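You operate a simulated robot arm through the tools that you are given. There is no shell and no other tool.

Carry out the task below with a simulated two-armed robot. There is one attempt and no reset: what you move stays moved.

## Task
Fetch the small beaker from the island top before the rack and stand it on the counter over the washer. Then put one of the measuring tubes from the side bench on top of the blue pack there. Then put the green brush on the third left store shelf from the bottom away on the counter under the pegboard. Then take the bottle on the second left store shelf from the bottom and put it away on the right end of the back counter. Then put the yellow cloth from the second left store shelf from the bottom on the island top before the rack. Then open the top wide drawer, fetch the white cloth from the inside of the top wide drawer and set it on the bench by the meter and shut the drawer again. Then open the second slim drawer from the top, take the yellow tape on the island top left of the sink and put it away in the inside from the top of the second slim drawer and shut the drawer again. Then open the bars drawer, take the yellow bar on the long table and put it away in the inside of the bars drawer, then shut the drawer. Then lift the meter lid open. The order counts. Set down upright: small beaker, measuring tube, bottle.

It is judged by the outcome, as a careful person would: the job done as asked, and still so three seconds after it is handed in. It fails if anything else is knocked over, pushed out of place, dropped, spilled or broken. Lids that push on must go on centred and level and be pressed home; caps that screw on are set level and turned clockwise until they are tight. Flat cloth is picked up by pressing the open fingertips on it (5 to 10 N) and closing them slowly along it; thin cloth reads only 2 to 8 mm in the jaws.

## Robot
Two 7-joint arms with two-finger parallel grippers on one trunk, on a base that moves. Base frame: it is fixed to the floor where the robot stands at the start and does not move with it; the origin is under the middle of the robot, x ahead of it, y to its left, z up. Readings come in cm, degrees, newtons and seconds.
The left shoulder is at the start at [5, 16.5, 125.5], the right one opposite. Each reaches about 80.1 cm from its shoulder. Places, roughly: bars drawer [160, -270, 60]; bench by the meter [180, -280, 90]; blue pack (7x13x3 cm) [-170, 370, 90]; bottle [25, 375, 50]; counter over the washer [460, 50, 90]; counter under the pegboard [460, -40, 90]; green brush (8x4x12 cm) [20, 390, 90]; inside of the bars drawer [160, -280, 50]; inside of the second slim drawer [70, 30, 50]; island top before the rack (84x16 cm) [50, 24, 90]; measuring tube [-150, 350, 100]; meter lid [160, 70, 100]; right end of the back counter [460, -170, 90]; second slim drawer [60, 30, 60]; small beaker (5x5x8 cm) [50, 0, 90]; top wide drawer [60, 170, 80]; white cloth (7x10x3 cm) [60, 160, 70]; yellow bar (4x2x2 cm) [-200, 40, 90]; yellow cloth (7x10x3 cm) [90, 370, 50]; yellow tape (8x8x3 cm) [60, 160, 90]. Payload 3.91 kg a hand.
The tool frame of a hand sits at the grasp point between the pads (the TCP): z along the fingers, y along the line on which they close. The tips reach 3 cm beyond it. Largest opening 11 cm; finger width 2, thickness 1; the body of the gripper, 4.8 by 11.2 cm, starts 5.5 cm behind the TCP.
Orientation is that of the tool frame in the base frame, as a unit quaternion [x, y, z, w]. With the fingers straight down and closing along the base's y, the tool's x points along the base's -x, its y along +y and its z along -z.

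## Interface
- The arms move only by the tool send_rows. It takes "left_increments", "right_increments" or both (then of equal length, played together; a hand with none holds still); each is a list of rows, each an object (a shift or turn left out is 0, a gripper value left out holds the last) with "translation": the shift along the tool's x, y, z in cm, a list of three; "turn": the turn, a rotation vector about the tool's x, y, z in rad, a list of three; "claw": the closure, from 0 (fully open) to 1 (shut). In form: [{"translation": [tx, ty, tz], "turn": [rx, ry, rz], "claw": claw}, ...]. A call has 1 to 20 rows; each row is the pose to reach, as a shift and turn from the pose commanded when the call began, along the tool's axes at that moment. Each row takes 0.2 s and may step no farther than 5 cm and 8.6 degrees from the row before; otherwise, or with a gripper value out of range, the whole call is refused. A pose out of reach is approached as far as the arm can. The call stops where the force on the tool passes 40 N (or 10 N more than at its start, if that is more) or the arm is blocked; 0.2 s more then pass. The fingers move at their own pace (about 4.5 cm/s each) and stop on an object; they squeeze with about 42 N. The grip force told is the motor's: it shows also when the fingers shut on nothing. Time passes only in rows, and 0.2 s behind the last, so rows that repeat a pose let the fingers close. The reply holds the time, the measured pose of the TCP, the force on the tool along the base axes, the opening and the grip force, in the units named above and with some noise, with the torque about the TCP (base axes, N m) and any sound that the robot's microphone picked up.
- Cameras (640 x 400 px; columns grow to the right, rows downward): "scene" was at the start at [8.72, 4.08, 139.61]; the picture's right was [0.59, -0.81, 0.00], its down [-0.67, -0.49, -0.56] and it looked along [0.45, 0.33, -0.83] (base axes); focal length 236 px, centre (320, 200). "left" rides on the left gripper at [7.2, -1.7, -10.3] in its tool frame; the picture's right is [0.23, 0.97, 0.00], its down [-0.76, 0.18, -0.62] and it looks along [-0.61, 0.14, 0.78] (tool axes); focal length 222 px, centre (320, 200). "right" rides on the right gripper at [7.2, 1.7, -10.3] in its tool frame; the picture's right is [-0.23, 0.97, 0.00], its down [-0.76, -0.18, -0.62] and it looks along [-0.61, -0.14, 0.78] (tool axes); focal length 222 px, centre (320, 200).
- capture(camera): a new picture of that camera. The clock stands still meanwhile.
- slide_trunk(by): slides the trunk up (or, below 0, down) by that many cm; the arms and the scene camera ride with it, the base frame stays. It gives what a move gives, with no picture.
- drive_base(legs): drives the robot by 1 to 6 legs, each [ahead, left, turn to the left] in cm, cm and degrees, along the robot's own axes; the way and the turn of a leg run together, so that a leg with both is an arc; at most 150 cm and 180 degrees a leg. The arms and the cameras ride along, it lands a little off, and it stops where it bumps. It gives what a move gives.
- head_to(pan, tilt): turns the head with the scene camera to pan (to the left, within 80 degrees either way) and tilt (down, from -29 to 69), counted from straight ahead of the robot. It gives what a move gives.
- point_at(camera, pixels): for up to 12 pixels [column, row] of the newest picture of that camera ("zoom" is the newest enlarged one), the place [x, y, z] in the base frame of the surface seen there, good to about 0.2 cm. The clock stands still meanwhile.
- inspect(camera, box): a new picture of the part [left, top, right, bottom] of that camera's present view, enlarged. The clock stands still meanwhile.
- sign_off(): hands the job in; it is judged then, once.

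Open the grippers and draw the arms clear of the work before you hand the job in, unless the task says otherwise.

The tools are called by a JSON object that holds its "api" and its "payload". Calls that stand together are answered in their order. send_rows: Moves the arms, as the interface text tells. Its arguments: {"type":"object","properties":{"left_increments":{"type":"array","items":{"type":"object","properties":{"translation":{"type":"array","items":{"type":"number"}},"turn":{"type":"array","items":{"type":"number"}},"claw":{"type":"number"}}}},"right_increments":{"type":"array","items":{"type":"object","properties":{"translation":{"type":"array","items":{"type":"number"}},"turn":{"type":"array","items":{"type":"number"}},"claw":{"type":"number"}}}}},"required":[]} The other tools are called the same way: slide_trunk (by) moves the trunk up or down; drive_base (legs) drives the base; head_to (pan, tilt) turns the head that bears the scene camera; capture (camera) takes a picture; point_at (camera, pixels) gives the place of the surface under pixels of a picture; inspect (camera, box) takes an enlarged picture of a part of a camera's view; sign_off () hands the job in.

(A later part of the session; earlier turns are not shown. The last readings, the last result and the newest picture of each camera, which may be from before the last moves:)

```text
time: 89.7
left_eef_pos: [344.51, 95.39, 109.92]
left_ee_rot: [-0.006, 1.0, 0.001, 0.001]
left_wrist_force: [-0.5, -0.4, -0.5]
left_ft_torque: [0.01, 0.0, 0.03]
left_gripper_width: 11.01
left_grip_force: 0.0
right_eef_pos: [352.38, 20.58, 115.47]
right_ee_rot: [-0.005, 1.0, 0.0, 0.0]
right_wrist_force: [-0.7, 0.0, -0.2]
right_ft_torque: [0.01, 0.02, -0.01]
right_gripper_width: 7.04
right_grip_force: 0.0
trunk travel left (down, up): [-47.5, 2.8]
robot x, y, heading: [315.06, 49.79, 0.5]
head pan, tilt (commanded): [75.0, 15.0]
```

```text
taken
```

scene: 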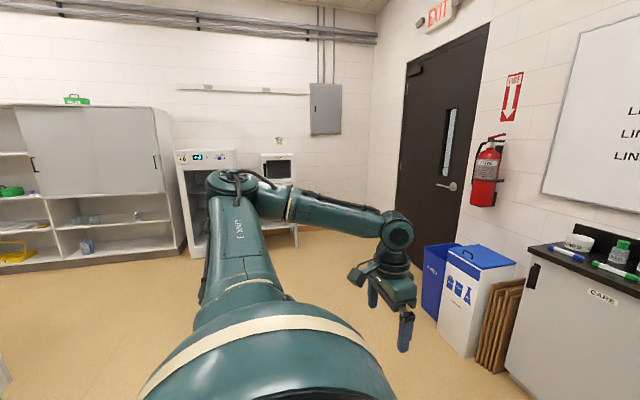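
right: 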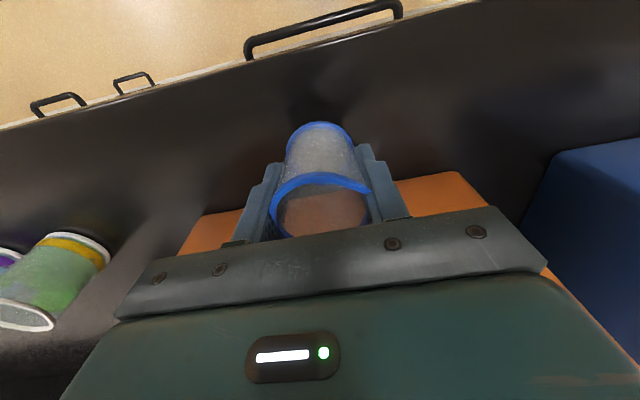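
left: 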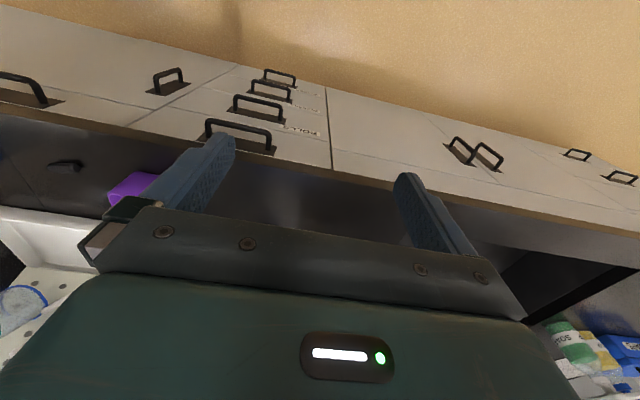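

The left wall has the store shelves and an appliance; there may be a passage around the island's left end. I turn left 90° here in the open aisle to look.

{"api": "drive_base", "payload": {"legs": [[0, 0, 90]]}}

{"api": "head_to", "payload": {"pan": 35, "tilt": 20}}

{"api": "capture", "payload": {"camera": "scene"}}

{"api": "head_to", "payload": {"pan": 75, "tilt": 20}}

{"api": "capture", "payload": {"camera": "scene"}}

```text
time: 93.9
left_eef_pos: [269.89, 79.18, 109.89]
left_ee_rot: [0.709, -0.705, -0.001, -0.001]
left_wrist_force: [0.4, -1.2, 0.7]
left_ft_torque: [-0.01, 0.0, 0.0]
left_gripper_width: 10.98
left_grip_force: 0.0
right_eef_pos: [344.69, 86.72, 115.55]
right_ee_rot: [0.708, -0.706, -0.001, 0.0]
right_wrist_force: [0.1, 0.3, -0.5]
right_ft_torque: [-0.01, -0.02, 0.01]
right_gripper_width: 7.04
right_grip_force: 0.0
trunk travel left (down, up): [-47.5, 2.8]
robot x, y, heading: [315.2, 49.88, 90.5]
head pan, tilt (commanded): [75.0, 15.0]
```

```text
time: 95.0
left_eef_pos: [269.9, 79.18, 109.91]
left_ee_rot: [0.709, -0.705, -0.001, 0.0]
left_wrist_force: [0.1, 0.3, 0.1]
left_ft_torque: [-0.03, 0.0, -0.01]
left_gripper_width: 11.0
left_grip_force: 0.0
right_eef_pos: [344.71, 86.72, 115.49]
right_ee_rot: [0.708, -0.706, 0.0, 0.0]
right_wrist_force: [-0.1, 0.1, 0.5]
right_ft_torque: [-0.02, 0.02, 0.05]
right_gripper_width: 7.06
right_grip_force: 0.1
trunk travel left (down, up): [-47.5, 2.8]
robot x, y, heading: [315.28, 49.66, 90.5]
head pan, tilt (commanded): [35.0, 20.0]
```

```text
taken
```

scene: 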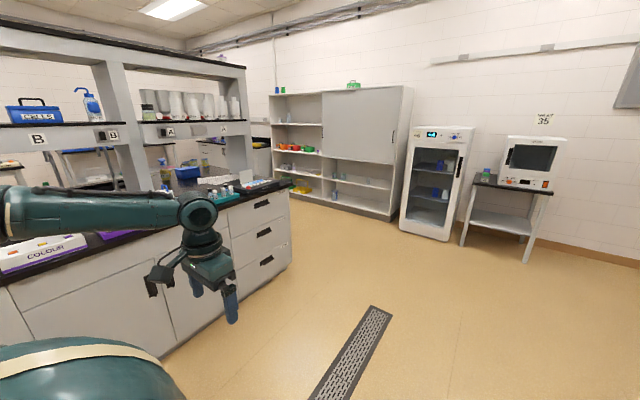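

```text
time: 96.0
left_eef_pos: [269.86, 79.13, 109.96]
left_ee_rot: [0.709, -0.706, -0.001, 0.0]
left_wrist_force: [-0.4, -0.1, -1.1]
left_ft_torque: [-0.01, 0.0, 0.04]
left_gripper_width: 11.04
left_grip_force: 0.2
right_eef_pos: [344.58, 86.76, 115.47]
right_ee_rot: [0.708, -0.706, 0.0, 0.0]
right_wrist_force: [0.7, 0.2, 0.0]
right_ft_torque: [0.01, 0.0, -0.01]
right_gripper_width: 7.05
right_grip_force: 0.1
trunk travel left (down, up): [-47.5, 2.8]
robot x, y, heading: [315.36, 49.97, 90.0]
head pan, tilt (commanded): [75.0, 20.0]
```

```text
taken
```

scene: 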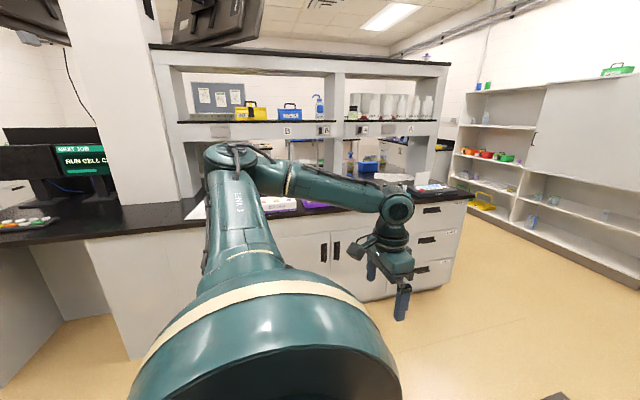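

There is a free passage at the island's left end, before the store shelves around (480,190). I measure island corner, shelf faces, and the meter on the island.

{"api": "point_at", "payload": {"camera": "scene", "pixels": [[447, 285], [470, 200], [410, 300], [150, 240], [100, 330], [510, 222], [455, 210], [480, 185], [500, 130], [275, 205], [310, 207], [300, 220]]}}

{"api": "inspect", "payload": {"camera": "scene", "box": [240, 150, 480, 300]}}

{"api": "inspect", "payload": {"camera": "scene", "box": [420, 60, 640, 270]}}

```text
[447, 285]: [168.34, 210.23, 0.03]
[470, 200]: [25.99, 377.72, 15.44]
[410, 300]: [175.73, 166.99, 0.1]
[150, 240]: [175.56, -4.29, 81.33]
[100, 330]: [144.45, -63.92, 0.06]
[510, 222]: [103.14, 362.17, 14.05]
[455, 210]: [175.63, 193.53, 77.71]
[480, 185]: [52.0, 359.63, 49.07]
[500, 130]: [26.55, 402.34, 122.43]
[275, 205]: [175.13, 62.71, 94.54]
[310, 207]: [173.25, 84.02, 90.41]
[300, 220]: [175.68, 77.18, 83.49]
```

```text
2.67 times, centred on (360, 225) of scene
```

zoom: 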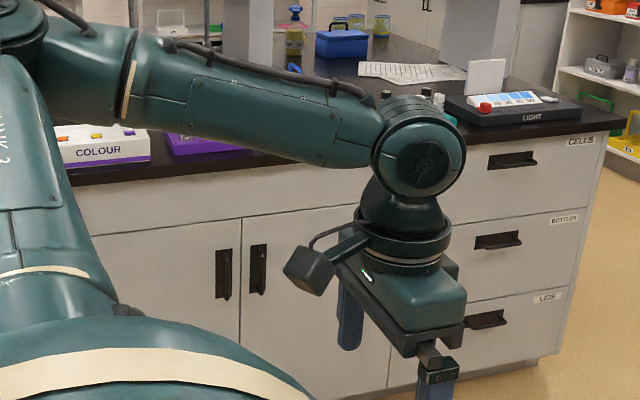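

```text
1.90 times, centred on (530, 165) of scene
```

zoom: 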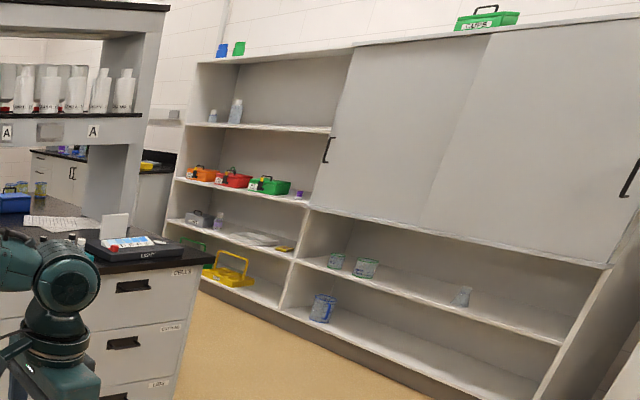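

The island's left end is at y 210 and the shelf front at y 360, a 150 cm passage. I look straight ahead to be sure the way to y 285 is free.

{"api": "head_to", "payload": {"pan": 10, "tilt": 25}}

{"api": "capture", "payload": {"camera": "scene"}}

{"api": "point_at", "payload": {"camera": "scene", "pixels": [[300, 190], [340, 215], [380, 210], [430, 230], [480, 200], [200, 200], [250, 170], [300, 240], [350, 160], [420, 160]]}}

```text
time: 97.4
left_eef_pos: [269.84, 79.17, 109.85]
left_ee_rot: [0.709, -0.705, -0.002, 0.0]
left_wrist_force: [0.4, 0.1, 0.2]
left_ft_torque: [-0.01, 0.01, 0.01]
left_gripper_width: 10.99
left_grip_force: 0.1
right_eef_pos: [344.66, 86.71, 115.54]
right_ee_rot: [0.708, -0.706, 0.0, -0.001]
right_wrist_force: [0.6, -0.5, -0.2]
right_ft_torque: [-0.03, -0.02, 0.0]
right_gripper_width: 7.04
right_grip_force: 0.1
trunk travel left (down, up): [-47.5, 2.8]
robot x, y, heading: [315.28, 49.71, 90.3]
head pan, tilt (commanded): [10.0, 25.0]
```

```text
taken
```

scene: 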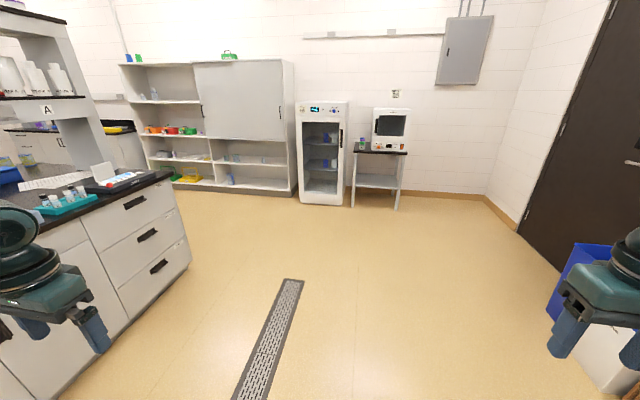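

```text
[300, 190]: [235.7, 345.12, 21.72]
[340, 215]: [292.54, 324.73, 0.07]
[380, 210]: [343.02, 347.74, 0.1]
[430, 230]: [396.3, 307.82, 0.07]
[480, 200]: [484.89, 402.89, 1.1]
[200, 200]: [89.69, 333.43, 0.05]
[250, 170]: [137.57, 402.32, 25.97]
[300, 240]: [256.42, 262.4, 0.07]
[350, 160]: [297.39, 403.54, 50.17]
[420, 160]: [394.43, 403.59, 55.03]
```

Nothing in the way; the incubator front is at y 345. I drive left a bit, ahead to y ≈ 275 and then left along the passage toward x ≈ -40, looking on arrival.

{"api": "drive_base", "payload": {"legs": [[0, 55, 0], [120, 0, 0], [105, 0, 0], [0, 150, 0], [0, 150, 0]]}}

{"api": "head_to", "payload": {"pan": 40, "tilt": 25}}

{"api": "capture", "payload": {"camera": "scene"}}

{"api": "head_to", "payload": {"pan": -35, "tilt": 35}}

{"api": "capture", "payload": {"camera": "scene"}}

```text
time: 139.2
left_eef_pos: [-86.38, 297.3, 109.9]
left_ee_rot: [0.716, -0.698, -0.001, 0.001]
left_wrist_force: [-0.3, 0.0, 0.8]
left_ft_torque: [-0.01, 0.02, 0.04]
left_gripper_width: 10.99
left_grip_force: 0.1
right_eef_pos: [-11.78, 306.34, 115.55]
right_ee_rot: [0.715, -0.699, 0.0, 0.0]
right_wrist_force: [0.4, -0.9, 0.5]
right_ft_torque: [-0.01, 0.03, 0.0]
right_gripper_width: 7.05
right_grip_force: 0.1
trunk travel left (down, up): [-47.5, 2.8]
robot x, y, heading: [-40.01, 269.01, 91.4]
head pan, tilt (commanded): [10.0, 25.0]
```

```text
time: 140.2
left_eef_pos: [-86.41, 297.33, 109.88]
left_ee_rot: [0.716, -0.698, -0.001, 0.0]
left_wrist_force: [0.1, -0.1, 0.8]
left_ft_torque: [-0.02, -0.01, 0.0]
left_gripper_width: 11.01
left_grip_force: 0.0
right_eef_pos: [-11.75, 306.4, 115.48]
right_ee_rot: [0.715, -0.699, 0.0, -0.001]
right_wrist_force: [0.1, -0.4, -0.3]
right_ft_torque: [0.04, -0.03, -0.04]
right_gripper_width: 7.06
right_grip_force: 0.1
trunk travel left (down, up): [-47.5, 2.8]
robot x, y, heading: [-40.09, 268.9, 91.1]
head pan, tilt (commanded): [40.0, 25.0]
```

```text
taken
```

scene: 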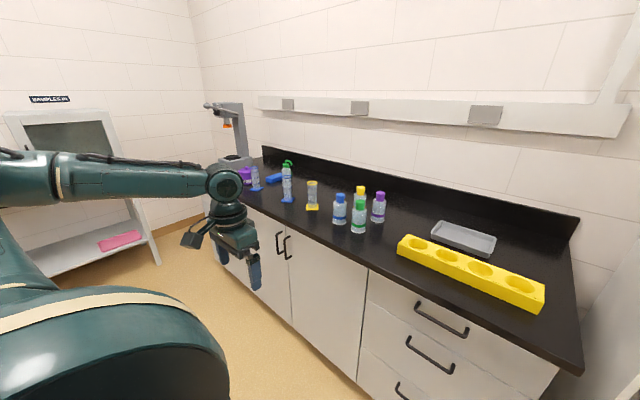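

```text
time: 141.6
left_eef_pos: [-86.47, 297.26, 109.88]
left_ee_rot: [0.716, -0.699, -0.001, 0.0]
left_wrist_force: [1.0, -0.6, 0.2]
left_ft_torque: [0.01, -0.01, 0.0]
left_gripper_width: 10.98
left_grip_force: 0.0
right_eef_pos: [-11.68, 306.2, 115.43]
right_ee_rot: [0.715, -0.699, -0.001, 0.001]
right_wrist_force: [-0.4, 0.2, 0.2]
right_ft_torque: [0.0, 0.02, -0.02]
right_gripper_width: 7.05
right_grip_force: 0.1
trunk travel left (down, up): [-47.5, 2.8]
robot x, y, heading: [-40.1, 268.75, 91.0]
head pan, tilt (commanded): [-35.0, 35.0]
```

```text
taken
```

scene: 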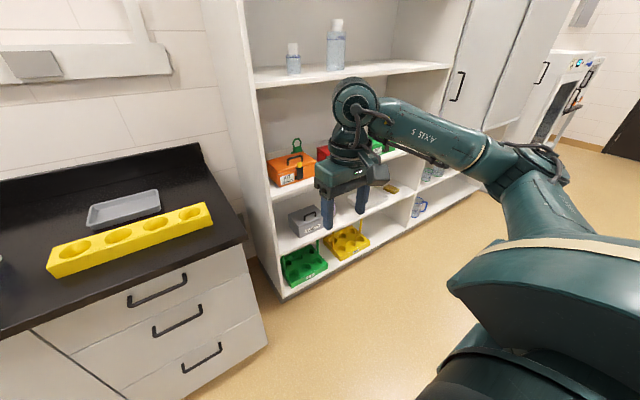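

The side bench holds measuring tubes around (287,185) and (312,195) with the blue pack near (275,178). I measure the bench edge and zoom in there.

{"api": "head_to", "payload": {"pan": 45, "tilt": 25}}

{"api": "inspect", "payload": {"camera": "scene", "box": [260, 120, 460, 260]}}

{"api": "capture", "payload": {"camera": "scene"}}

{"api": "point_at", "payload": {"camera": "scene", "pixels": [[345, 250], [405, 275], [320, 180], [345, 185], [330, 205], [308, 178], [280, 175], [285, 190], [420, 220], [250, 130]]}}

```text
time: 143.2
left_eef_pos: [-86.37, 297.21, 109.96]
left_ee_rot: [0.715, -0.699, -0.001, 0.001]
left_wrist_force: [0.4, 0.0, 0.2]
left_ft_torque: [-0.01, 0.0, 0.01]
left_gripper_width: 11.0
left_grip_force: 0.0
right_eef_pos: [-11.71, 306.32, 115.39]
right_ee_rot: [0.716, -0.698, 0.0, 0.0]
right_wrist_force: [-0.3, 0.3, 0.3]
right_ft_torque: [-0.02, 0.0, -0.05]
right_gripper_width: 7.03
right_grip_force: 0.1
trunk travel left (down, up): [-47.5, 2.8]
robot x, y, heading: [-40.39, 268.75, 91.4]
head pan, tilt (commanded): [45.0, 25.0]
```

```text
2.86 times, centred on (360, 190) of scene
```

zoom: 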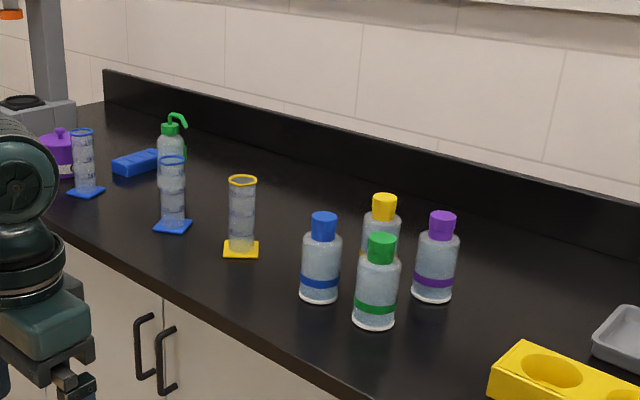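

```text
taken
```

scene: 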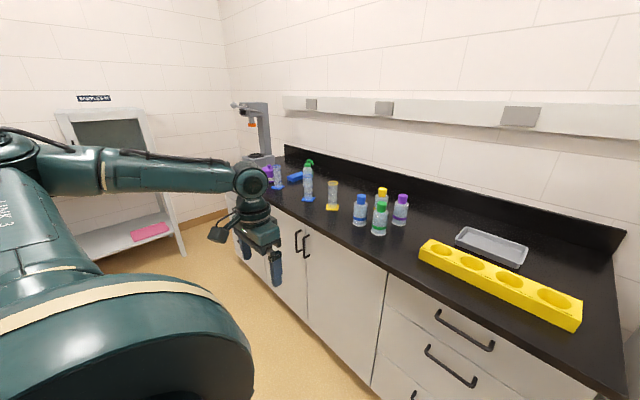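

```text
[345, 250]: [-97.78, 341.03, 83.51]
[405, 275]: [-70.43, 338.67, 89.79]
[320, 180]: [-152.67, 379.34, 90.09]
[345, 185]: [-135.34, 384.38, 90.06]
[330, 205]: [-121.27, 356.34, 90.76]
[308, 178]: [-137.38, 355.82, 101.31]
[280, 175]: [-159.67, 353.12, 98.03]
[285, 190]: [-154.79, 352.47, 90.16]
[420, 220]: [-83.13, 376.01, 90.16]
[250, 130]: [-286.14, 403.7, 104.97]
```

The tubes stand near (-160,353), (-138,356) and (-121,357), and the blue pack behind them. I drive left along the bench to x ≈ -140 and slightly nearer, then look again.

{"api": "drive_base", "payload": {"legs": [[0, 100, -1], [20, 0, 0]]}}

{"api": "head_to", "payload": {"pan": 10, "tilt": 45}}

{"api": "capture", "payload": {"camera": "scene"}}

{"api": "capture", "payload": {"camera": "left"}}

{"api": "capture", "payload": {"camera": "right"}}

```text
time: 153.4
left_eef_pos: [-185.95, 315.37, 109.81]
left_ee_rot: [0.713, -0.701, -0.001, 0.0]
left_wrist_force: [-0.9, -0.3, -0.6]
left_ft_torque: [-0.05, -0.03, 0.01]
left_gripper_width: 11.0
left_grip_force: 0.0
right_eef_pos: [-111.19, 324.09, 115.5]
right_ee_rot: [0.714, -0.7, 0.0, 0.0]
right_wrist_force: [0.0, 0.4, -0.8]
right_ft_torque: [0.0, 0.01, -0.02]
right_gripper_width: 7.06
right_grip_force: 0.0
trunk travel left (down, up): [-47.5, 2.8]
robot x, y, heading: [-140.47, 286.68, 91.2]
head pan, tilt (commanded): [45.0, 25.0]
```

```text
time: 154.4
left_eef_pos: [-185.93, 315.43, 109.9]
left_ee_rot: [0.714, -0.7, -0.001, 0.001]
left_wrist_force: [-0.3, -0.5, -0.6]
left_ft_torque: [-0.01, 0.02, 0.0]
left_gripper_width: 11.02
left_grip_force: 0.1
right_eef_pos: [-111.18, 324.12, 115.51]
right_ee_rot: [0.714, -0.7, 0.0, 0.0]
right_wrist_force: [0.6, -0.5, -0.2]
right_ft_torque: [0.0, -0.01, 0.02]
right_gripper_width: 7.05
right_grip_force: 0.0
trunk travel left (down, up): [-47.5, 2.8]
robot x, y, heading: [-139.6, 286.99, 91.1]
head pan, tilt (commanded): [10.0, 45.0]
```

```text
taken
```

scene: 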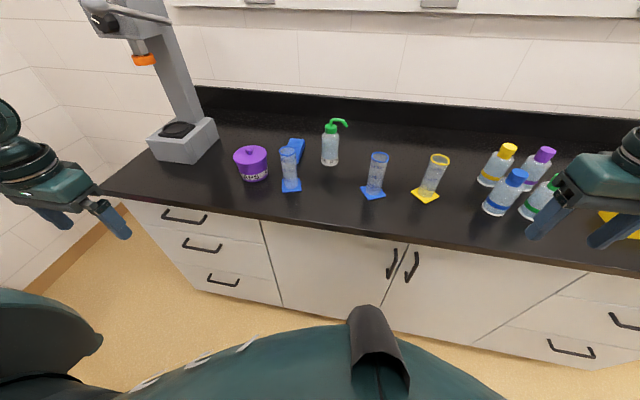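

```text
taken
```

left: 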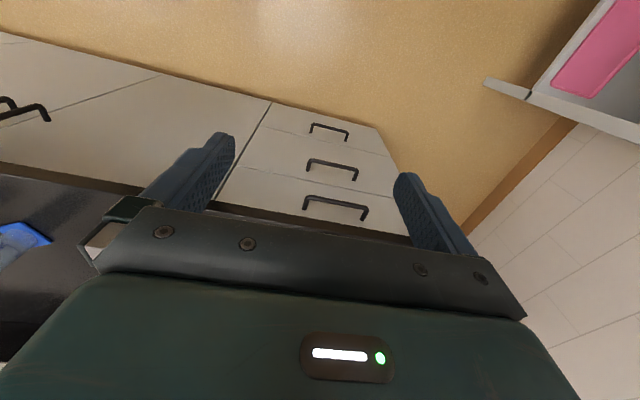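

```text
taken
```

right: 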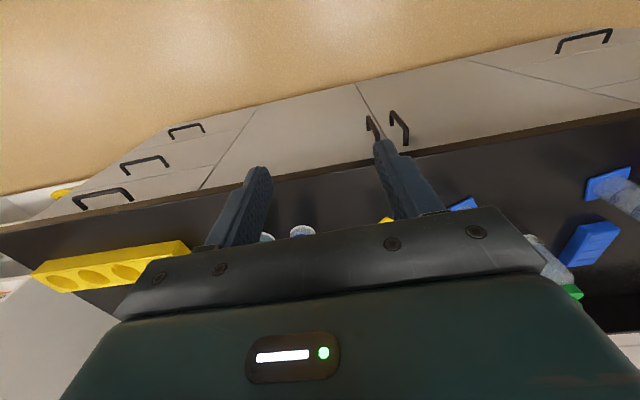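

{"api": "inspect", "payload": {"camera": "scene", "box": [220, 100, 476, 220]}}

{"api": "point_at", "payload": {"camera": "scene", "pixels": [[288, 150], [300, 140], [303, 152], [290, 185], [296, 160], [280, 190], [302, 190], [373, 192], [379, 155], [427, 195], [439, 158], [331, 150]]}}

```text
2.50 times, centred on (348, 160) of scene
```

zoom: 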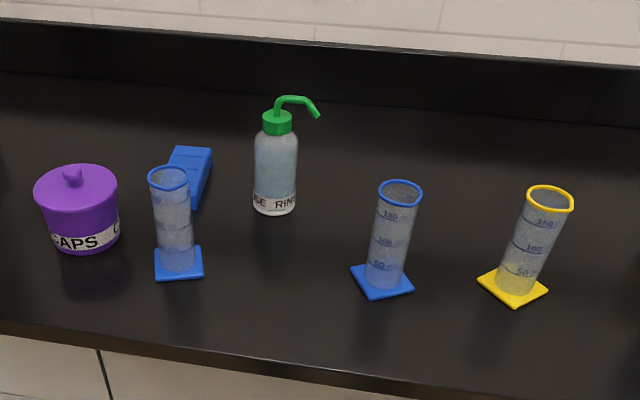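

```text
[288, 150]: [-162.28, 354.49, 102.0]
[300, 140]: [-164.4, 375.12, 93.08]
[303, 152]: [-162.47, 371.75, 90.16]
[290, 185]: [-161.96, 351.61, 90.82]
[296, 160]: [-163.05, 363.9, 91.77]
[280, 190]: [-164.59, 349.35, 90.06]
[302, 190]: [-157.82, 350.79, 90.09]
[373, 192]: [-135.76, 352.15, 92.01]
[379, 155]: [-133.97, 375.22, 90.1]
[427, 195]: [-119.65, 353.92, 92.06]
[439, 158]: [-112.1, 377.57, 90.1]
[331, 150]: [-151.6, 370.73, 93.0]
```

The zoom shows the left tube (170,225) standing right before the blue pack (190,175). I measure the tube's rim and foot, the pack's corners and neighbours.

{"api": "point_at", "payload": {"camera": "zoom", "pixels": [[150, 180], [188, 180], [168, 168], [169, 189], [157, 250], [200, 247], [203, 276], [156, 279], [176, 148], [211, 151], [207, 166], [196, 206]]}}

{"api": "point_at", "payload": {"camera": "zoom", "pixels": [[193, 185], [205, 182], [172, 158], [117, 215], [118, 190], [255, 205], [193, 170], [200, 160], [185, 155], [172, 230], [155, 225], [192, 225]]}}

```text
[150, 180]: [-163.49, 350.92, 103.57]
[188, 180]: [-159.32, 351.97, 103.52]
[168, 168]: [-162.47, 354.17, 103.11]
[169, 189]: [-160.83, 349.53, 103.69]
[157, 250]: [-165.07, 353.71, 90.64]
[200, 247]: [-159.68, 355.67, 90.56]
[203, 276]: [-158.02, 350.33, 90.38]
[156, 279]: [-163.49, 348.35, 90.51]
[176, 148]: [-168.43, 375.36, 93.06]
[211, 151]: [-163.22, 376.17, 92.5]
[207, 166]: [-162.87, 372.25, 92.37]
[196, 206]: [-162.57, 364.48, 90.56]
```

```text
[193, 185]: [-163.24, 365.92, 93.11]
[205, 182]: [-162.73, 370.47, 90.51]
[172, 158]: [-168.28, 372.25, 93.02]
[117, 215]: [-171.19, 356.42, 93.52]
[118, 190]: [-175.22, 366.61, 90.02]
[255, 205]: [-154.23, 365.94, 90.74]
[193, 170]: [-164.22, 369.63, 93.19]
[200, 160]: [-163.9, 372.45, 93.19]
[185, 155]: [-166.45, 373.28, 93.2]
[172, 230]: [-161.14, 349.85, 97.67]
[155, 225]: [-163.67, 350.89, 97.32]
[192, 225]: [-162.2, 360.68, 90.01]
```

The left tube has its axis at about (-161.5, 352), rim z 103.6, foot 5.7 cm square turned 20°. To see the pack's outline better I raise the left hand and hold its camera in front of the pack.

{"api": "send_rows", "payload": {"left_increments": [{"translation": [0, 0, -4]}, {"translation": [0, 0, -8]}, {"translation": [0, 0, -12]}, {"translation": [-4, 0, -14]}, {"translation": [-6, -4, -14]}, {"translation": [-8, -8, -14]}, {"translation": [-10, -12, -14]}, {"translation": [-12, -16, -14]}, {"translation": [-14, -20, -14]}, {"translation": [-16, -22, -14]}, {"translation": [-16, -22, -14]}]}}

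{"api": "capture", "payload": {"camera": "left"}}

{"api": "capture", "payload": {"camera": "scene"}}

```text
time: 156.8
left_eef_pos: [-164.19, 331.79, 123.82]
left_ee_rot: [0.714, -0.7, -0.001, 0.0]
left_wrist_force: [0.0, 0.2, 0.8]
left_ft_torque: [0.0, 0.01, -0.01]
left_gripper_width: 11.02
left_grip_force: 0.1
right_eef_pos: [-111.08, 324.04, 115.5]
right_ee_rot: [0.714, -0.7, 0.0, 0.0]
right_wrist_force: [1.5, -0.5, -0.2]
right_ft_torque: [-0.04, 0.0, 0.0]
right_gripper_width: 7.06
right_grip_force: 0.1
trunk travel left (down, up): [-47.5, 2.8]
robot x, y, heading: [-140.26, 286.82, 90.9]
head pan, tilt (commanded): [10.0, 45.0]
```

```text
taken
```

left: 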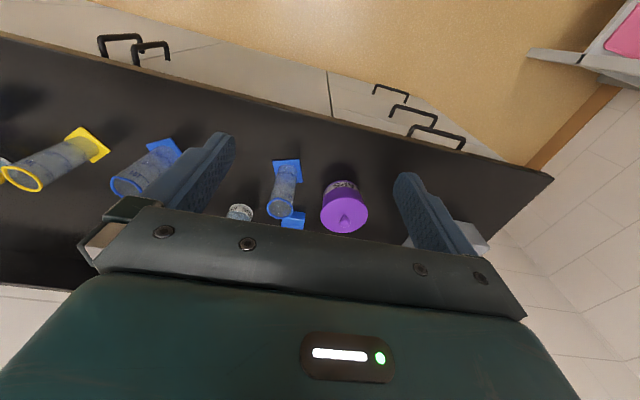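

```text
taken
```

scene: 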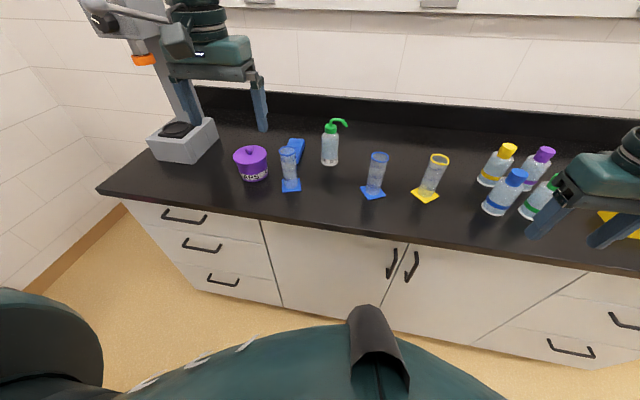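

The pack is hidden behind the gripper body in this view at (293,222). I move the hand 16 cm further over the bench at the same height.

{"api": "send_rows", "payload": {"left_increments": [{"translation": [-4, 0, 0]}, {"translation": [-8, 0, 0]}, {"translation": [-12, 0, 0]}, {"translation": [-16, 0, 0]}, {"translation": [-18, 0, 0]}, {"translation": [-18, 0, 0]}]}}

{"api": "capture", "payload": {"camera": "left"}}

```text
time: 158.2
left_eef_pos: [-167.17, 343.08, 122.59]
left_ee_rot: [0.714, -0.7, -0.001, -0.001]
left_wrist_force: [-1.0, 0.8, -0.4]
left_ft_torque: [-0.01, -0.01, 0.0]
left_gripper_width: 10.99
left_grip_force: 0.0
left hand out of reach, approached as far as the arm can: row 3, 4, 5, 6
right_eef_pos: [-111.24, 323.99, 115.57]
right_ee_rot: [0.714, -0.7, 0.0, 0.0]
right_wrist_force: [-0.7, -0.9, -0.1]
right_ft_torque: [-0.02, -0.01, 0.02]
right_gripper_width: 7.03
right_grip_force: 0.1
trunk travel left (down, up): [-47.5, 2.8]
robot x, y, heading: [-140.06, 286.28, 91.3]
head pan, tilt (commanded): [10.0, 45.0]
```

```text
taken
```

left: 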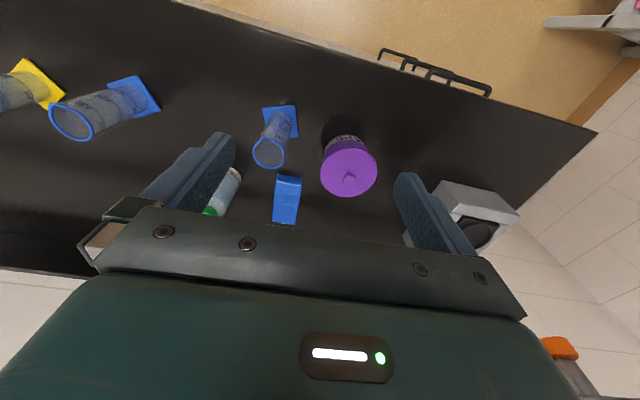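

Now the pack is visible at (287,200) between tube (270,140) and gripper. I measure its outline and the neighbours.

{"api": "point_at", "payload": {"camera": "left", "pixels": [[277, 177], [301, 178], [296, 222], [274, 221], [288, 200], [283, 184], [265, 107], [296, 106], [298, 138], [269, 150], [325, 175], [230, 185]]}}

{"api": "inspect", "payload": {"camera": "left", "box": [220, 80, 380, 240]}}

```text
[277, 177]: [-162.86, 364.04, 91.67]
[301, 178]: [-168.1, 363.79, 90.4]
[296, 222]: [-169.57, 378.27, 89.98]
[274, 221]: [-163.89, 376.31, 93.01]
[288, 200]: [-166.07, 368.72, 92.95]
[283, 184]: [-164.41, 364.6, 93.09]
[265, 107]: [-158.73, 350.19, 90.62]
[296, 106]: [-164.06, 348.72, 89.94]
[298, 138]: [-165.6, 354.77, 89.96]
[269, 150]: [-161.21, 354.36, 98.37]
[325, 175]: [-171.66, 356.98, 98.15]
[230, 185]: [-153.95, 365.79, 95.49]
```

```text
2.50 times, centred on (300, 160) of left
```

zoom: 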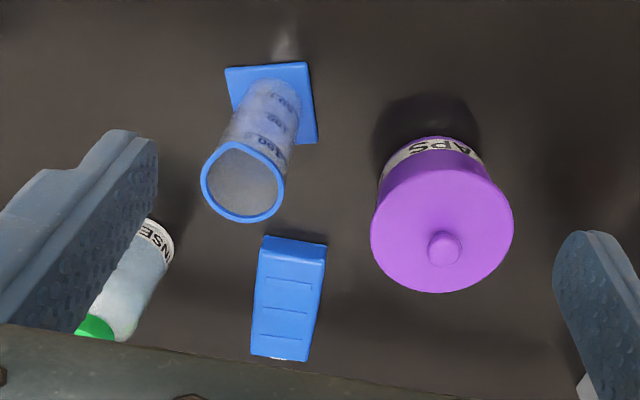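

I measure the pack's top corners in this zoom.

{"api": "point_at", "payload": {"camera": "zoom", "pixels": [[266, 256], [323, 262], [305, 355], [255, 351], [290, 300], [262, 300], [314, 300], [290, 258], [280, 355], [265, 238], [324, 246]]}}

```text
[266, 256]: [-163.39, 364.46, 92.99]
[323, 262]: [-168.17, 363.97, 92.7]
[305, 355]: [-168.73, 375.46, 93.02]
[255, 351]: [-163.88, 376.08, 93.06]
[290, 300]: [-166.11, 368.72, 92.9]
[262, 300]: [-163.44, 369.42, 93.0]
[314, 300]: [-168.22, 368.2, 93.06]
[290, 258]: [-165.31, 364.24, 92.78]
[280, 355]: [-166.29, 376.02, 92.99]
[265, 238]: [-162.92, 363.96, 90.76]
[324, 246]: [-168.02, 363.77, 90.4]
```

The pack's top is about 5 × 12 cm centred at (-166.0, 370.0), z 93.0. The hand was at its reach limit, so I bring it back, and check where it ends.

{"api": "send_rows", "payload": {"left_increments": [{"translation": [4, 0, 0]}, {"translation": [8, 0, 0]}, {"translation": [12, 0, 0]}, {"translation": [12, 0, 0]}]}}

```text
time: 159.2
left_eef_pos: [-166.98, 331.18, 122.51]
left_ee_rot: [0.714, -0.7, -0.001, 0.001]
left_wrist_force: [0.1, 0.4, -0.1]
left_ft_torque: [0.01, 0.01, 0.0]
left_gripper_width: 10.99
left_grip_force: 0.1
right_eef_pos: [-111.08, 324.02, 115.4]
right_ee_rot: [0.714, -0.7, 0.001, 0.0]
right_wrist_force: [-0.4, -0.1, 0.1]
right_ft_torque: [0.03, 0.0, 0.02]
right_gripper_width: 7.06
right_grip_force: 0.1
trunk travel left (down, up): [-47.5, 2.8]
robot x, y, heading: [-139.97, 286.43, 91.2]
head pan, tilt (commanded): [10.0, 45.0]
```

The command follows the measured pose, good. I drive 13 cm nearer and 7 cm left so the left shoulder lines up with the tube and pack.

{"api": "drive_base", "payload": {"legs": [[13, 7, -1.2]]}}

{"api": "capture", "payload": {"camera": "left"}}

{"api": "capture", "payload": {"camera": "scene"}}

```text
time: 160.6
left_eef_pos: [-173.21, 344.71, 122.67]
left_ee_rot: [-0.706, 0.708, 0.001, 0.0]
left_wrist_force: [0.0, -0.5, -0.2]
left_ft_torque: [0.0, -0.01, 0.02]
left_gripper_width: 10.99
left_grip_force: 0.0
right_eef_pos: [-117.52, 336.4, 115.49]
right_ee_rot: [-0.706, 0.708, -0.001, 0.0]
right_wrist_force: [-0.1, 0.8, -0.1]
right_ft_torque: [-0.01, 0.0, -0.02]
right_gripper_width: 7.04
right_grip_force: 0.0
trunk travel left (down, up): [-47.5, 2.8]
robot x, y, heading: [-147.19, 299.7, 90.0]
head pan, tilt (commanded): [10.0, 45.0]
```

```text
taken
```

left: 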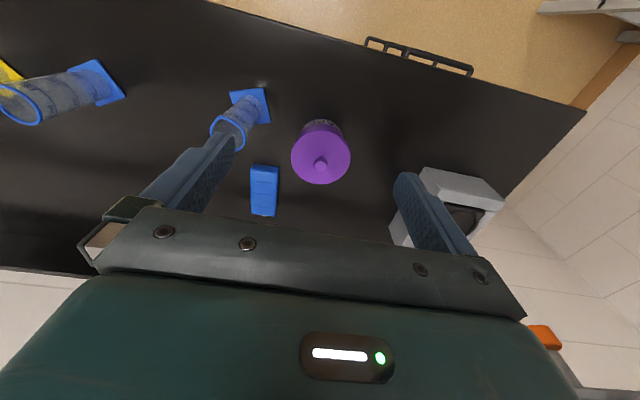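

```text
taken
```

scene: 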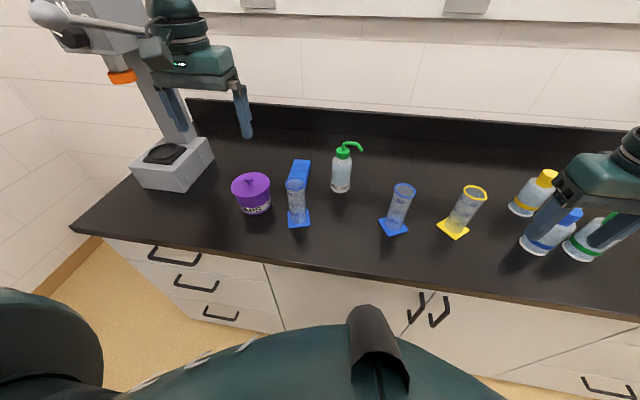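

The robot stands at (-147, 300). I tilt the left hand 30° forward (fingers forward-down) and bring it to a pre-grasp point up-behind the left tube at (-161.5, 346, 110.4), opening 7 cm.

{"api": "send_rows", "payload": {"left_increments": [{"translation": [-0.3, -3, 0], "turn": [0, -0.13, 0], "claw": 0.36}, {"translation": [-0.6, -6, 0], "turn": [0, -0.26, 0]}, {"translation": [-0.9, -9, 0], "turn": [0, -0.39, 0]}, {"translation": [-1.3, -11.7, 0], "turn": [0, -0.5236, 0]}, {"translation": [-1.3, -11.7, 4], "turn": [0, -0.5236, 0]}, {"translation": [-1.3, -11.7, 8], "turn": [0, -0.5236, 0]}, {"translation": [-1.3, -11.7, 12.3], "turn": [0, -0.5236, 0]}, {"translation": [-1.3, -11.7, 12.3], "turn": [0, -0.5236, 0]}]}}

{"api": "capture", "payload": {"camera": "left"}}

{"api": "capture", "payload": {"camera": "scene"}}

```text
time: 162.4
left_eef_pos: [-161.58, 345.95, 110.24]
left_ee_rot: [-0.682, 0.683, 0.184, 0.183]
left_wrist_force: [0.1, 0.6, 0.0]
left_ft_torque: [-0.03, -0.01, 0.0]
left_gripper_width: 7.03
left_grip_force: 0.0
right_eef_pos: [-117.54, 336.34, 115.43]
right_ee_rot: [-0.706, 0.708, 0.0, 0.0]
right_wrist_force: [-0.4, -0.6, -0.2]
right_ft_torque: [0.02, -0.04, 0.01]
right_gripper_width: 7.05
right_grip_force: 0.1
trunk travel left (down, up): [-47.5, 2.8]
robot x, y, heading: [-147.09, 299.75, 89.8]
head pan, tilt (commanded): [10.0, 45.0]
```

```text
taken
```

left: 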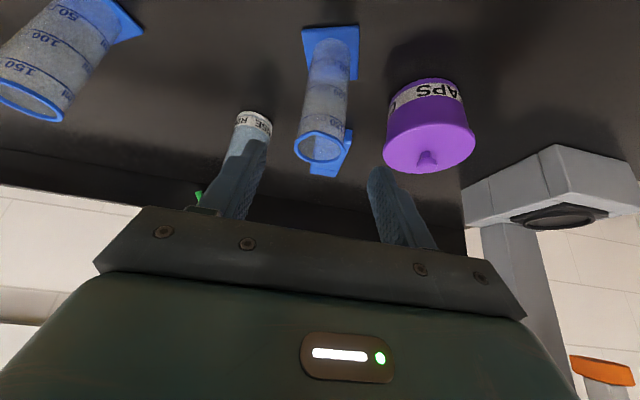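

```text
taken
```

scene: 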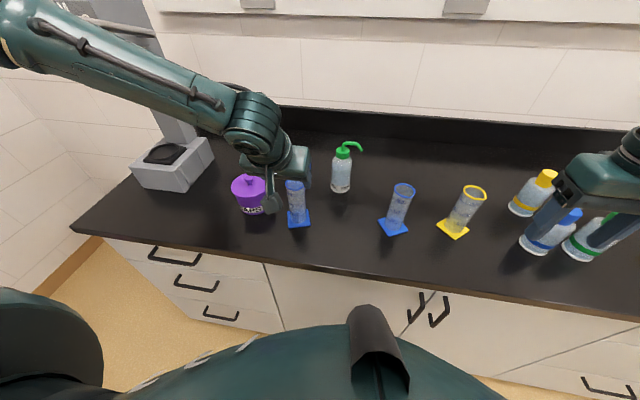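

The tube rim at (320,147) lies between the fingers (245 and 385). I verify its position from this view.

{"api": "point_at", "payload": {"camera": "left", "pixels": [[296, 147], [346, 150], [320, 132], [320, 160], [305, 110], [350, 110], [328, 95], [390, 140], [265, 150]]}}

```text
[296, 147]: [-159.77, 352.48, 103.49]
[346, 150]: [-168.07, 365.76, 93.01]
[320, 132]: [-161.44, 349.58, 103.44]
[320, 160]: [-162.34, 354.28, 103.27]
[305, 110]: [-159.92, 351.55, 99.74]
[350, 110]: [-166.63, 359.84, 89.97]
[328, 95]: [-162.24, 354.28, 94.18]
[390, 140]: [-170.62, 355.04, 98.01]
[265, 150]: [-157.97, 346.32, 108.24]
```

The tube's axis is at (-161.7, 351.9). I advance 11.9 cm along the fingers so the TCP is on the axis at z 100, then close.

{"api": "send_rows", "payload": {"left_increments": [{"translation": [0, 0.1, 3]}, {"translation": [0, 0.1, 6]}, {"translation": [0, 0.1, 9]}, {"translation": [-0.1, 0.1, 11.9]}, {"translation": [-0.1, 0.1, 11.9]}]}}

{"api": "capture", "payload": {"camera": "left"}}

{"api": "inspect", "payload": {"camera": "scene", "box": [220, 120, 380, 250]}}

```text
time: 163.6
left_eef_pos: [-163.67, 350.95, 101.59]
left_ee_rot: [-0.682, 0.684, 0.184, 0.184]
left_wrist_force: [0.2, 1.0, 0.0]
left_ft_torque: [-0.02, 0.0, 0.02]
left_gripper_width: 7.03
left_grip_force: 0.1
left hand out of reach, approached as far as the arm can: row 3, 4, 5
right_eef_pos: [-117.49, 336.28, 115.52]
right_ee_rot: [-0.706, 0.709, 0.0, 0.0]
right_wrist_force: [-0.2, -0.3, 0.2]
right_ft_torque: [0.01, 0.0, -0.02]
right_gripper_width: 7.05
right_grip_force: 0.1
trunk travel left (down, up): [-47.5, 2.8]
robot x, y, heading: [-146.89, 299.26, 90.1]
head pan, tilt (commanded): [10.0, 45.0]
```

```text
taken
```

left: 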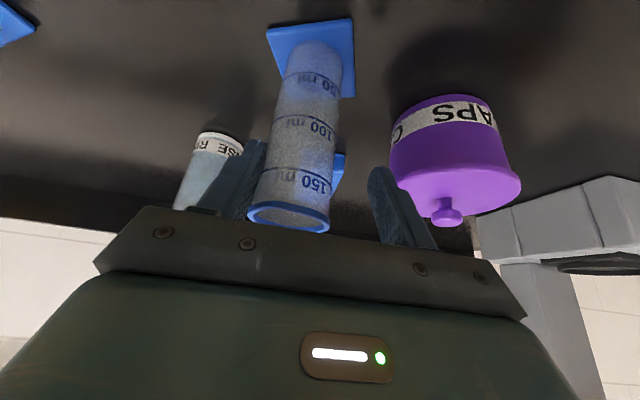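

```text
3.08 times, centred on (300, 185) of scene
```

zoom: 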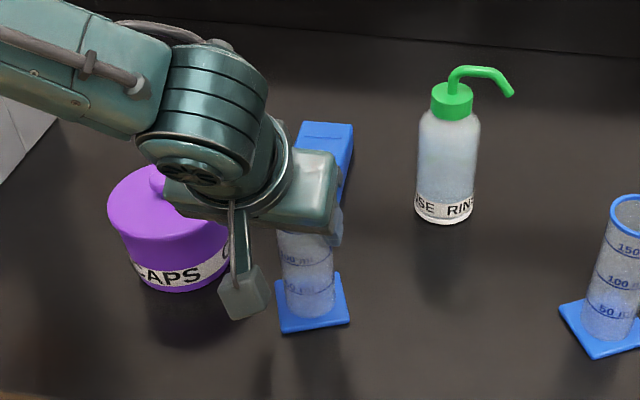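

The arm ran into a limit and drifted 2 cm in x, so one finger may be pressing against the tube. I check the tube's pose before moving anything.

{"api": "point_at", "payload": {"camera": "left", "pixels": [[268, 33], [350, 20], [354, 96], [250, 210], [328, 222], [275, 160], [337, 160], [290, 70], [342, 72], [246, 170]]}}

{"api": "inspect", "payload": {"camera": "left", "box": [200, 10, 440, 250]}}

```text
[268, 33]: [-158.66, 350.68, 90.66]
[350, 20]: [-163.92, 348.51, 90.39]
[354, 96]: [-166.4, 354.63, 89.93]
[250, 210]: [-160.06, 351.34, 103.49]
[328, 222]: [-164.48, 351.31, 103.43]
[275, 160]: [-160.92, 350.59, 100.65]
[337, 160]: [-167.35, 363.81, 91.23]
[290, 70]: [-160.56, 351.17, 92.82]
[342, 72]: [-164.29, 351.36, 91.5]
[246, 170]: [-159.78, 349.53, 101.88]
```

```text
1.67 times, centred on (320, 130) of left
```

zoom: 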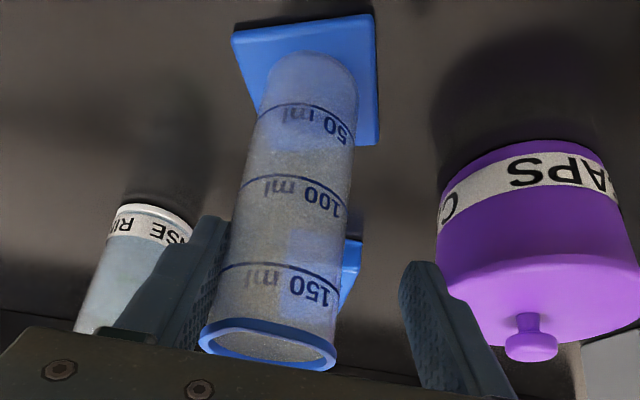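

The tube only slid about 0.6 cm and stays upright at about (-162.3, 351.5). I recentre the hand away from it in small steps and withdraw up along the finger axis.

{"api": "send_rows", "payload": {"left_increments": [{"translation": [0, -0.6, -0.4]}, {"translation": [0, -1.3, -1.0]}, {"translation": [0, -1.4, -3]}, {"translation": [0, -1.4, -6]}, {"translation": [0, -1.4, -9]}, {"translation": [0, -1.4, -12]}, {"translation": [0, -1.4, -15]}, {"translation": [0, -1.4, -15]}]}}

{"api": "capture", "payload": {"camera": "left"}}

{"api": "capture", "payload": {"camera": "scene"}}

```text
time: 165.4
left_eef_pos: [-162.25, 343.35, 114.6]
left_ee_rot: [-0.681, 0.684, 0.185, 0.184]
left_wrist_force: [0.1, -0.3, 0.6]
left_ft_torque: [0.04, 0.0, 0.02]
left_gripper_width: 7.06
left_grip_force: 0.1
left hand out of reach, approached as far as the arm can: row 2
right_eef_pos: [-117.58, 336.35, 115.44]
right_ee_rot: [-0.705, 0.709, 0.0, 0.001]
right_wrist_force: [0.2, 0.0, 0.1]
right_ft_torque: [-0.01, 0.04, -0.03]
right_gripper_width: 7.04
right_grip_force: 0.1
trunk travel left (down, up): [-47.5, 2.8]
robot x, y, heading: [-147.07, 299.8, 90.2]
head pan, tilt (commanded): [10.0, 45.0]
```

```text
taken
```

left: 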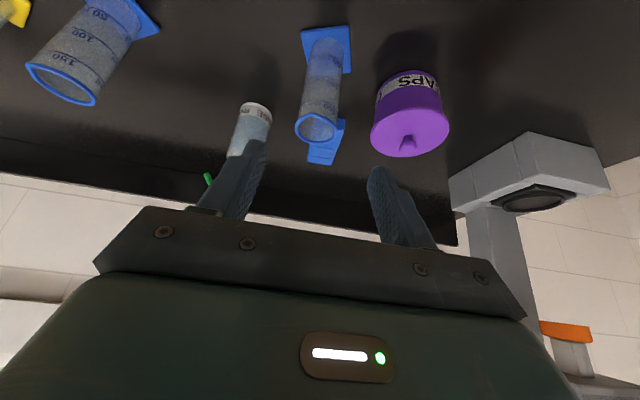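

```text
taken
```

scene: 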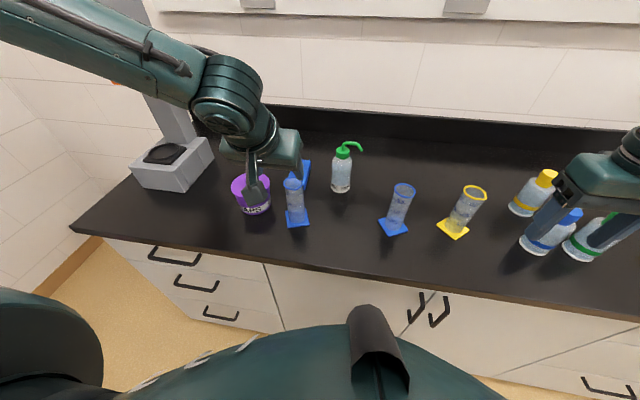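

The tube stands well. The limit came from the arm being folded too close, so I back the base 15 cm to work with the arm more extended.

{"api": "drive_base", "payload": {"legs": [[-15, 0, 0]]}}

{"api": "send_rows", "payload": {"left_increments": [{"translation": [-2.5, 0, 1.5]}, {"translation": [-5, 0, 3]}, {"translation": [-7.5, 0, 4.5]}, {"translation": [-9.5, 0, 5.5]}, {"translation": [-9.5, 0, 5.5]}]}}

{"api": "capture", "payload": {"camera": "left"}}

{"api": "capture", "payload": {"camera": "scene"}}

```text
time: 166.8
left_eef_pos: [-162.46, 328.26, 114.6]
left_ee_rot: [-0.682, 0.683, 0.184, 0.184]
left_wrist_force: [-0.4, 0.2, -1.3]
left_ft_torque: [-0.02, 0.01, 0.04]
left_gripper_width: 7.02
left_grip_force: 0.1
right_eef_pos: [-117.57, 321.39, 115.5]
right_ee_rot: [-0.706, 0.708, 0.001, 0.0]
right_wrist_force: [0.3, -0.5, 0.1]
right_ft_torque: [0.01, -0.03, 0.02]
right_gripper_width: 7.06
right_grip_force: 0.0
trunk travel left (down, up): [-47.5, 2.8]
robot x, y, heading: [-147.19, 284.32, 89.9]
head pan, tilt (commanded): [10.0, 45.0]
```

```text
time: 168.0
left_eef_pos: [-162.32, 339.39, 114.52]
left_ee_rot: [-0.682, 0.683, 0.185, 0.183]
left_wrist_force: [0.5, 0.6, 1.0]
left_ft_torque: [-0.03, 0.0, -0.02]
left_gripper_width: 7.04
left_grip_force: 0.1
right_eef_pos: [-117.59, 321.45, 115.51]
right_ee_rot: [-0.707, 0.708, 0.0, 0.001]
right_wrist_force: [0.2, 0.0, 0.9]
right_ft_torque: [-0.01, -0.04, -0.02]
right_gripper_width: 7.02
right_grip_force: 0.1
trunk travel left (down, up): [-47.5, 2.8]
robot x, y, heading: [-147.2, 284.57, 89.8]
head pan, tilt (commanded): [10.0, 45.0]
```

```text
taken
```

left: 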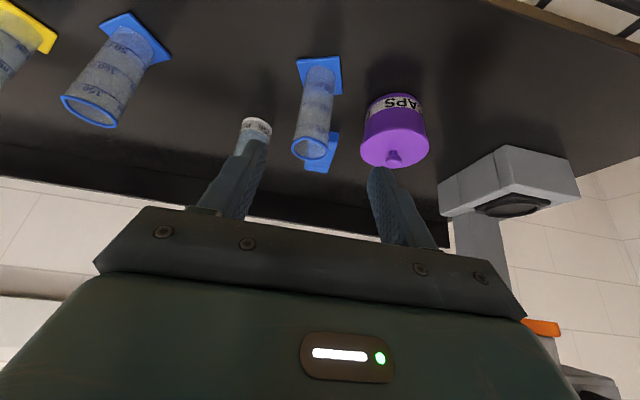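

```text
taken
```

scene: 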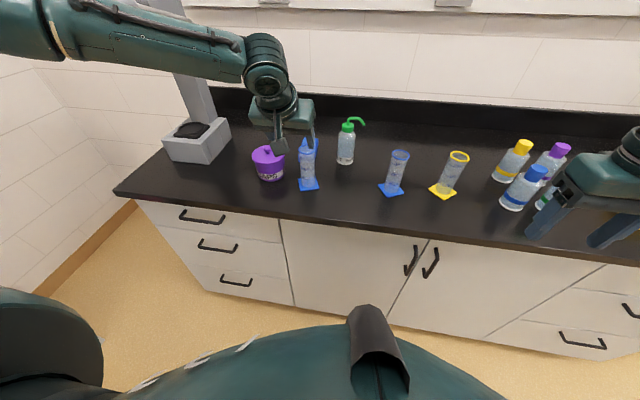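

The hand is behind and above the tube, free of limits. I move to a point about 7 cm short of the grasp along the finger axis and check that the pose is reached.

{"api": "send_rows", "payload": {"left_increments": [{"translation": [-1.8, 0, 2.5]}, {"translation": [-3.6, 0, 5]}, {"translation": [-3.6, 0, 8]}, {"translation": [-3.5, 0, 11]}, {"translation": [-3.5, 0, 11]}]}}

{"api": "capture", "payload": {"camera": "left"}}

```text
time: 169.2
left_eef_pos: [-165.63, 344.49, 108.89]
left_ee_rot: [-0.683, 0.683, 0.185, 0.183]
left_wrist_force: [0.1, 0.7, -1.2]
left_ft_torque: [0.01, 0.02, 0.0]
left_gripper_width: 7.05
left_grip_force: 0.1
left hand out of reach, approached as far as the arm can: row 2, 3, 4, 5
right_eef_pos: [-117.53, 321.45, 115.53]
right_ee_rot: [-0.706, 0.708, -0.001, 0.001]
right_wrist_force: [-0.4, 0.1, 0.0]
right_ft_torque: [0.02, 0.0, 0.01]
right_gripper_width: 7.03
right_grip_force: 0.0
trunk travel left (down, up): [-47.5, 2.8]
robot x, y, heading: [-146.93, 284.42, 89.6]
head pan, tilt (commanded): [10.0, 45.0]
```

```text
taken
```

left: 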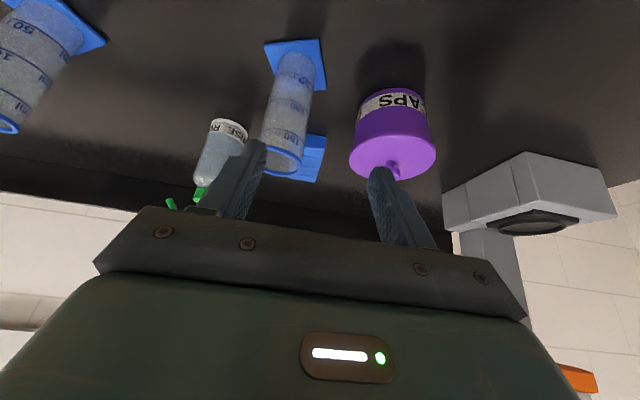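

Again a limit, with the hand pushed sideways; the left arm's posture seems unsuitable here. I withdraw the left hand up and back to its home side and test how far the right hand reaches forward at z 115.

{"api": "send_rows", "payload": {"left_increments": [{"translation": [0, 0, -4]}, {"translation": [0, 0, -8]}, {"translation": [2, 3, -11], "turn": [0, 0.13, 0]}, {"translation": [3, 6, -14], "turn": [0, 0.26, 0]}, {"translation": [4, 9, -16], "turn": [0, 0.39, 0]}, {"translation": [5, 12, -16], "turn": [0, 0.5236, 0]}, {"translation": [6, 16, -15], "turn": [0, 0.5236, 0]}, {"translation": [6, 20, -13], "turn": [0, 0.5236, 0]}, {"translation": [6, 24, -11], "turn": [0, 0.5236, 0]}, {"translation": [6, 24, -11], "turn": [0, 0.5236, 0]}]}}

{"api": "send_rows", "payload": {"right_increments": [{"translation": [-4, 0, -1]}, {"translation": [-8, 0, -2]}, {"translation": [-12, 0, -2]}, {"translation": [-16, 0, -2]}, {"translation": [-20, 0, -2]}, {"translation": [-24, 0, -2]}, {"translation": [-28, 0, -2]}, {"translation": [-32, 0, -2]}, {"translation": [-32, 0, -2]}]}}

```text
time: 171.4
left_eef_pos: [-189.35, 333.85, 115.46]
left_ee_rot: [-0.706, 0.708, 0.001, 0.0]
left_wrist_force: [-0.1, -0.6, -0.3]
left_ft_torque: [-0.01, -0.02, -0.01]
left_gripper_width: 7.05
left_grip_force: 0.0
right_eef_pos: [-117.58, 321.45, 115.47]
right_ee_rot: [-0.707, 0.707, 0.0, -0.001]
right_wrist_force: [-0.1, 0.7, 0.7]
right_ft_torque: [0.02, -0.01, -0.05]
right_gripper_width: 7.04
right_grip_force: 0.1
trunk travel left (down, up): [-47.5, 2.8]
robot x, y, heading: [-147.37, 284.6, 89.9]
head pan, tilt (commanded): [10.0, 45.0]
```

```text
time: 173.4
left_eef_pos: [-189.47, 333.74, 115.43]
left_ee_rot: [-0.707, 0.707, 0.001, 0.0]
left_wrist_force: [0.1, -0.2, -0.2]
left_ft_torque: [-0.01, -0.03, 0.0]
left_gripper_width: 7.05
left_grip_force: 0.1
right_eef_pos: [-117.65, 348.62, 117.44]
right_ee_rot: [-0.707, 0.707, 0.0, 0.001]
right_wrist_force: [1.4, -0.8, -0.7]
right_ft_torque: [-0.01, 0.01, 0.0]
right_gripper_width: 7.04
right_grip_force: 0.0
right hand out of reach, approached as far as the arm can: row 7, 8, 9
trunk travel left (down, up): [-47.5, 2.8]
robot x, y, heading: [-147.4, 284.68, 89.8]
head pan, tilt (commanded): [10.0, 45.0]
```

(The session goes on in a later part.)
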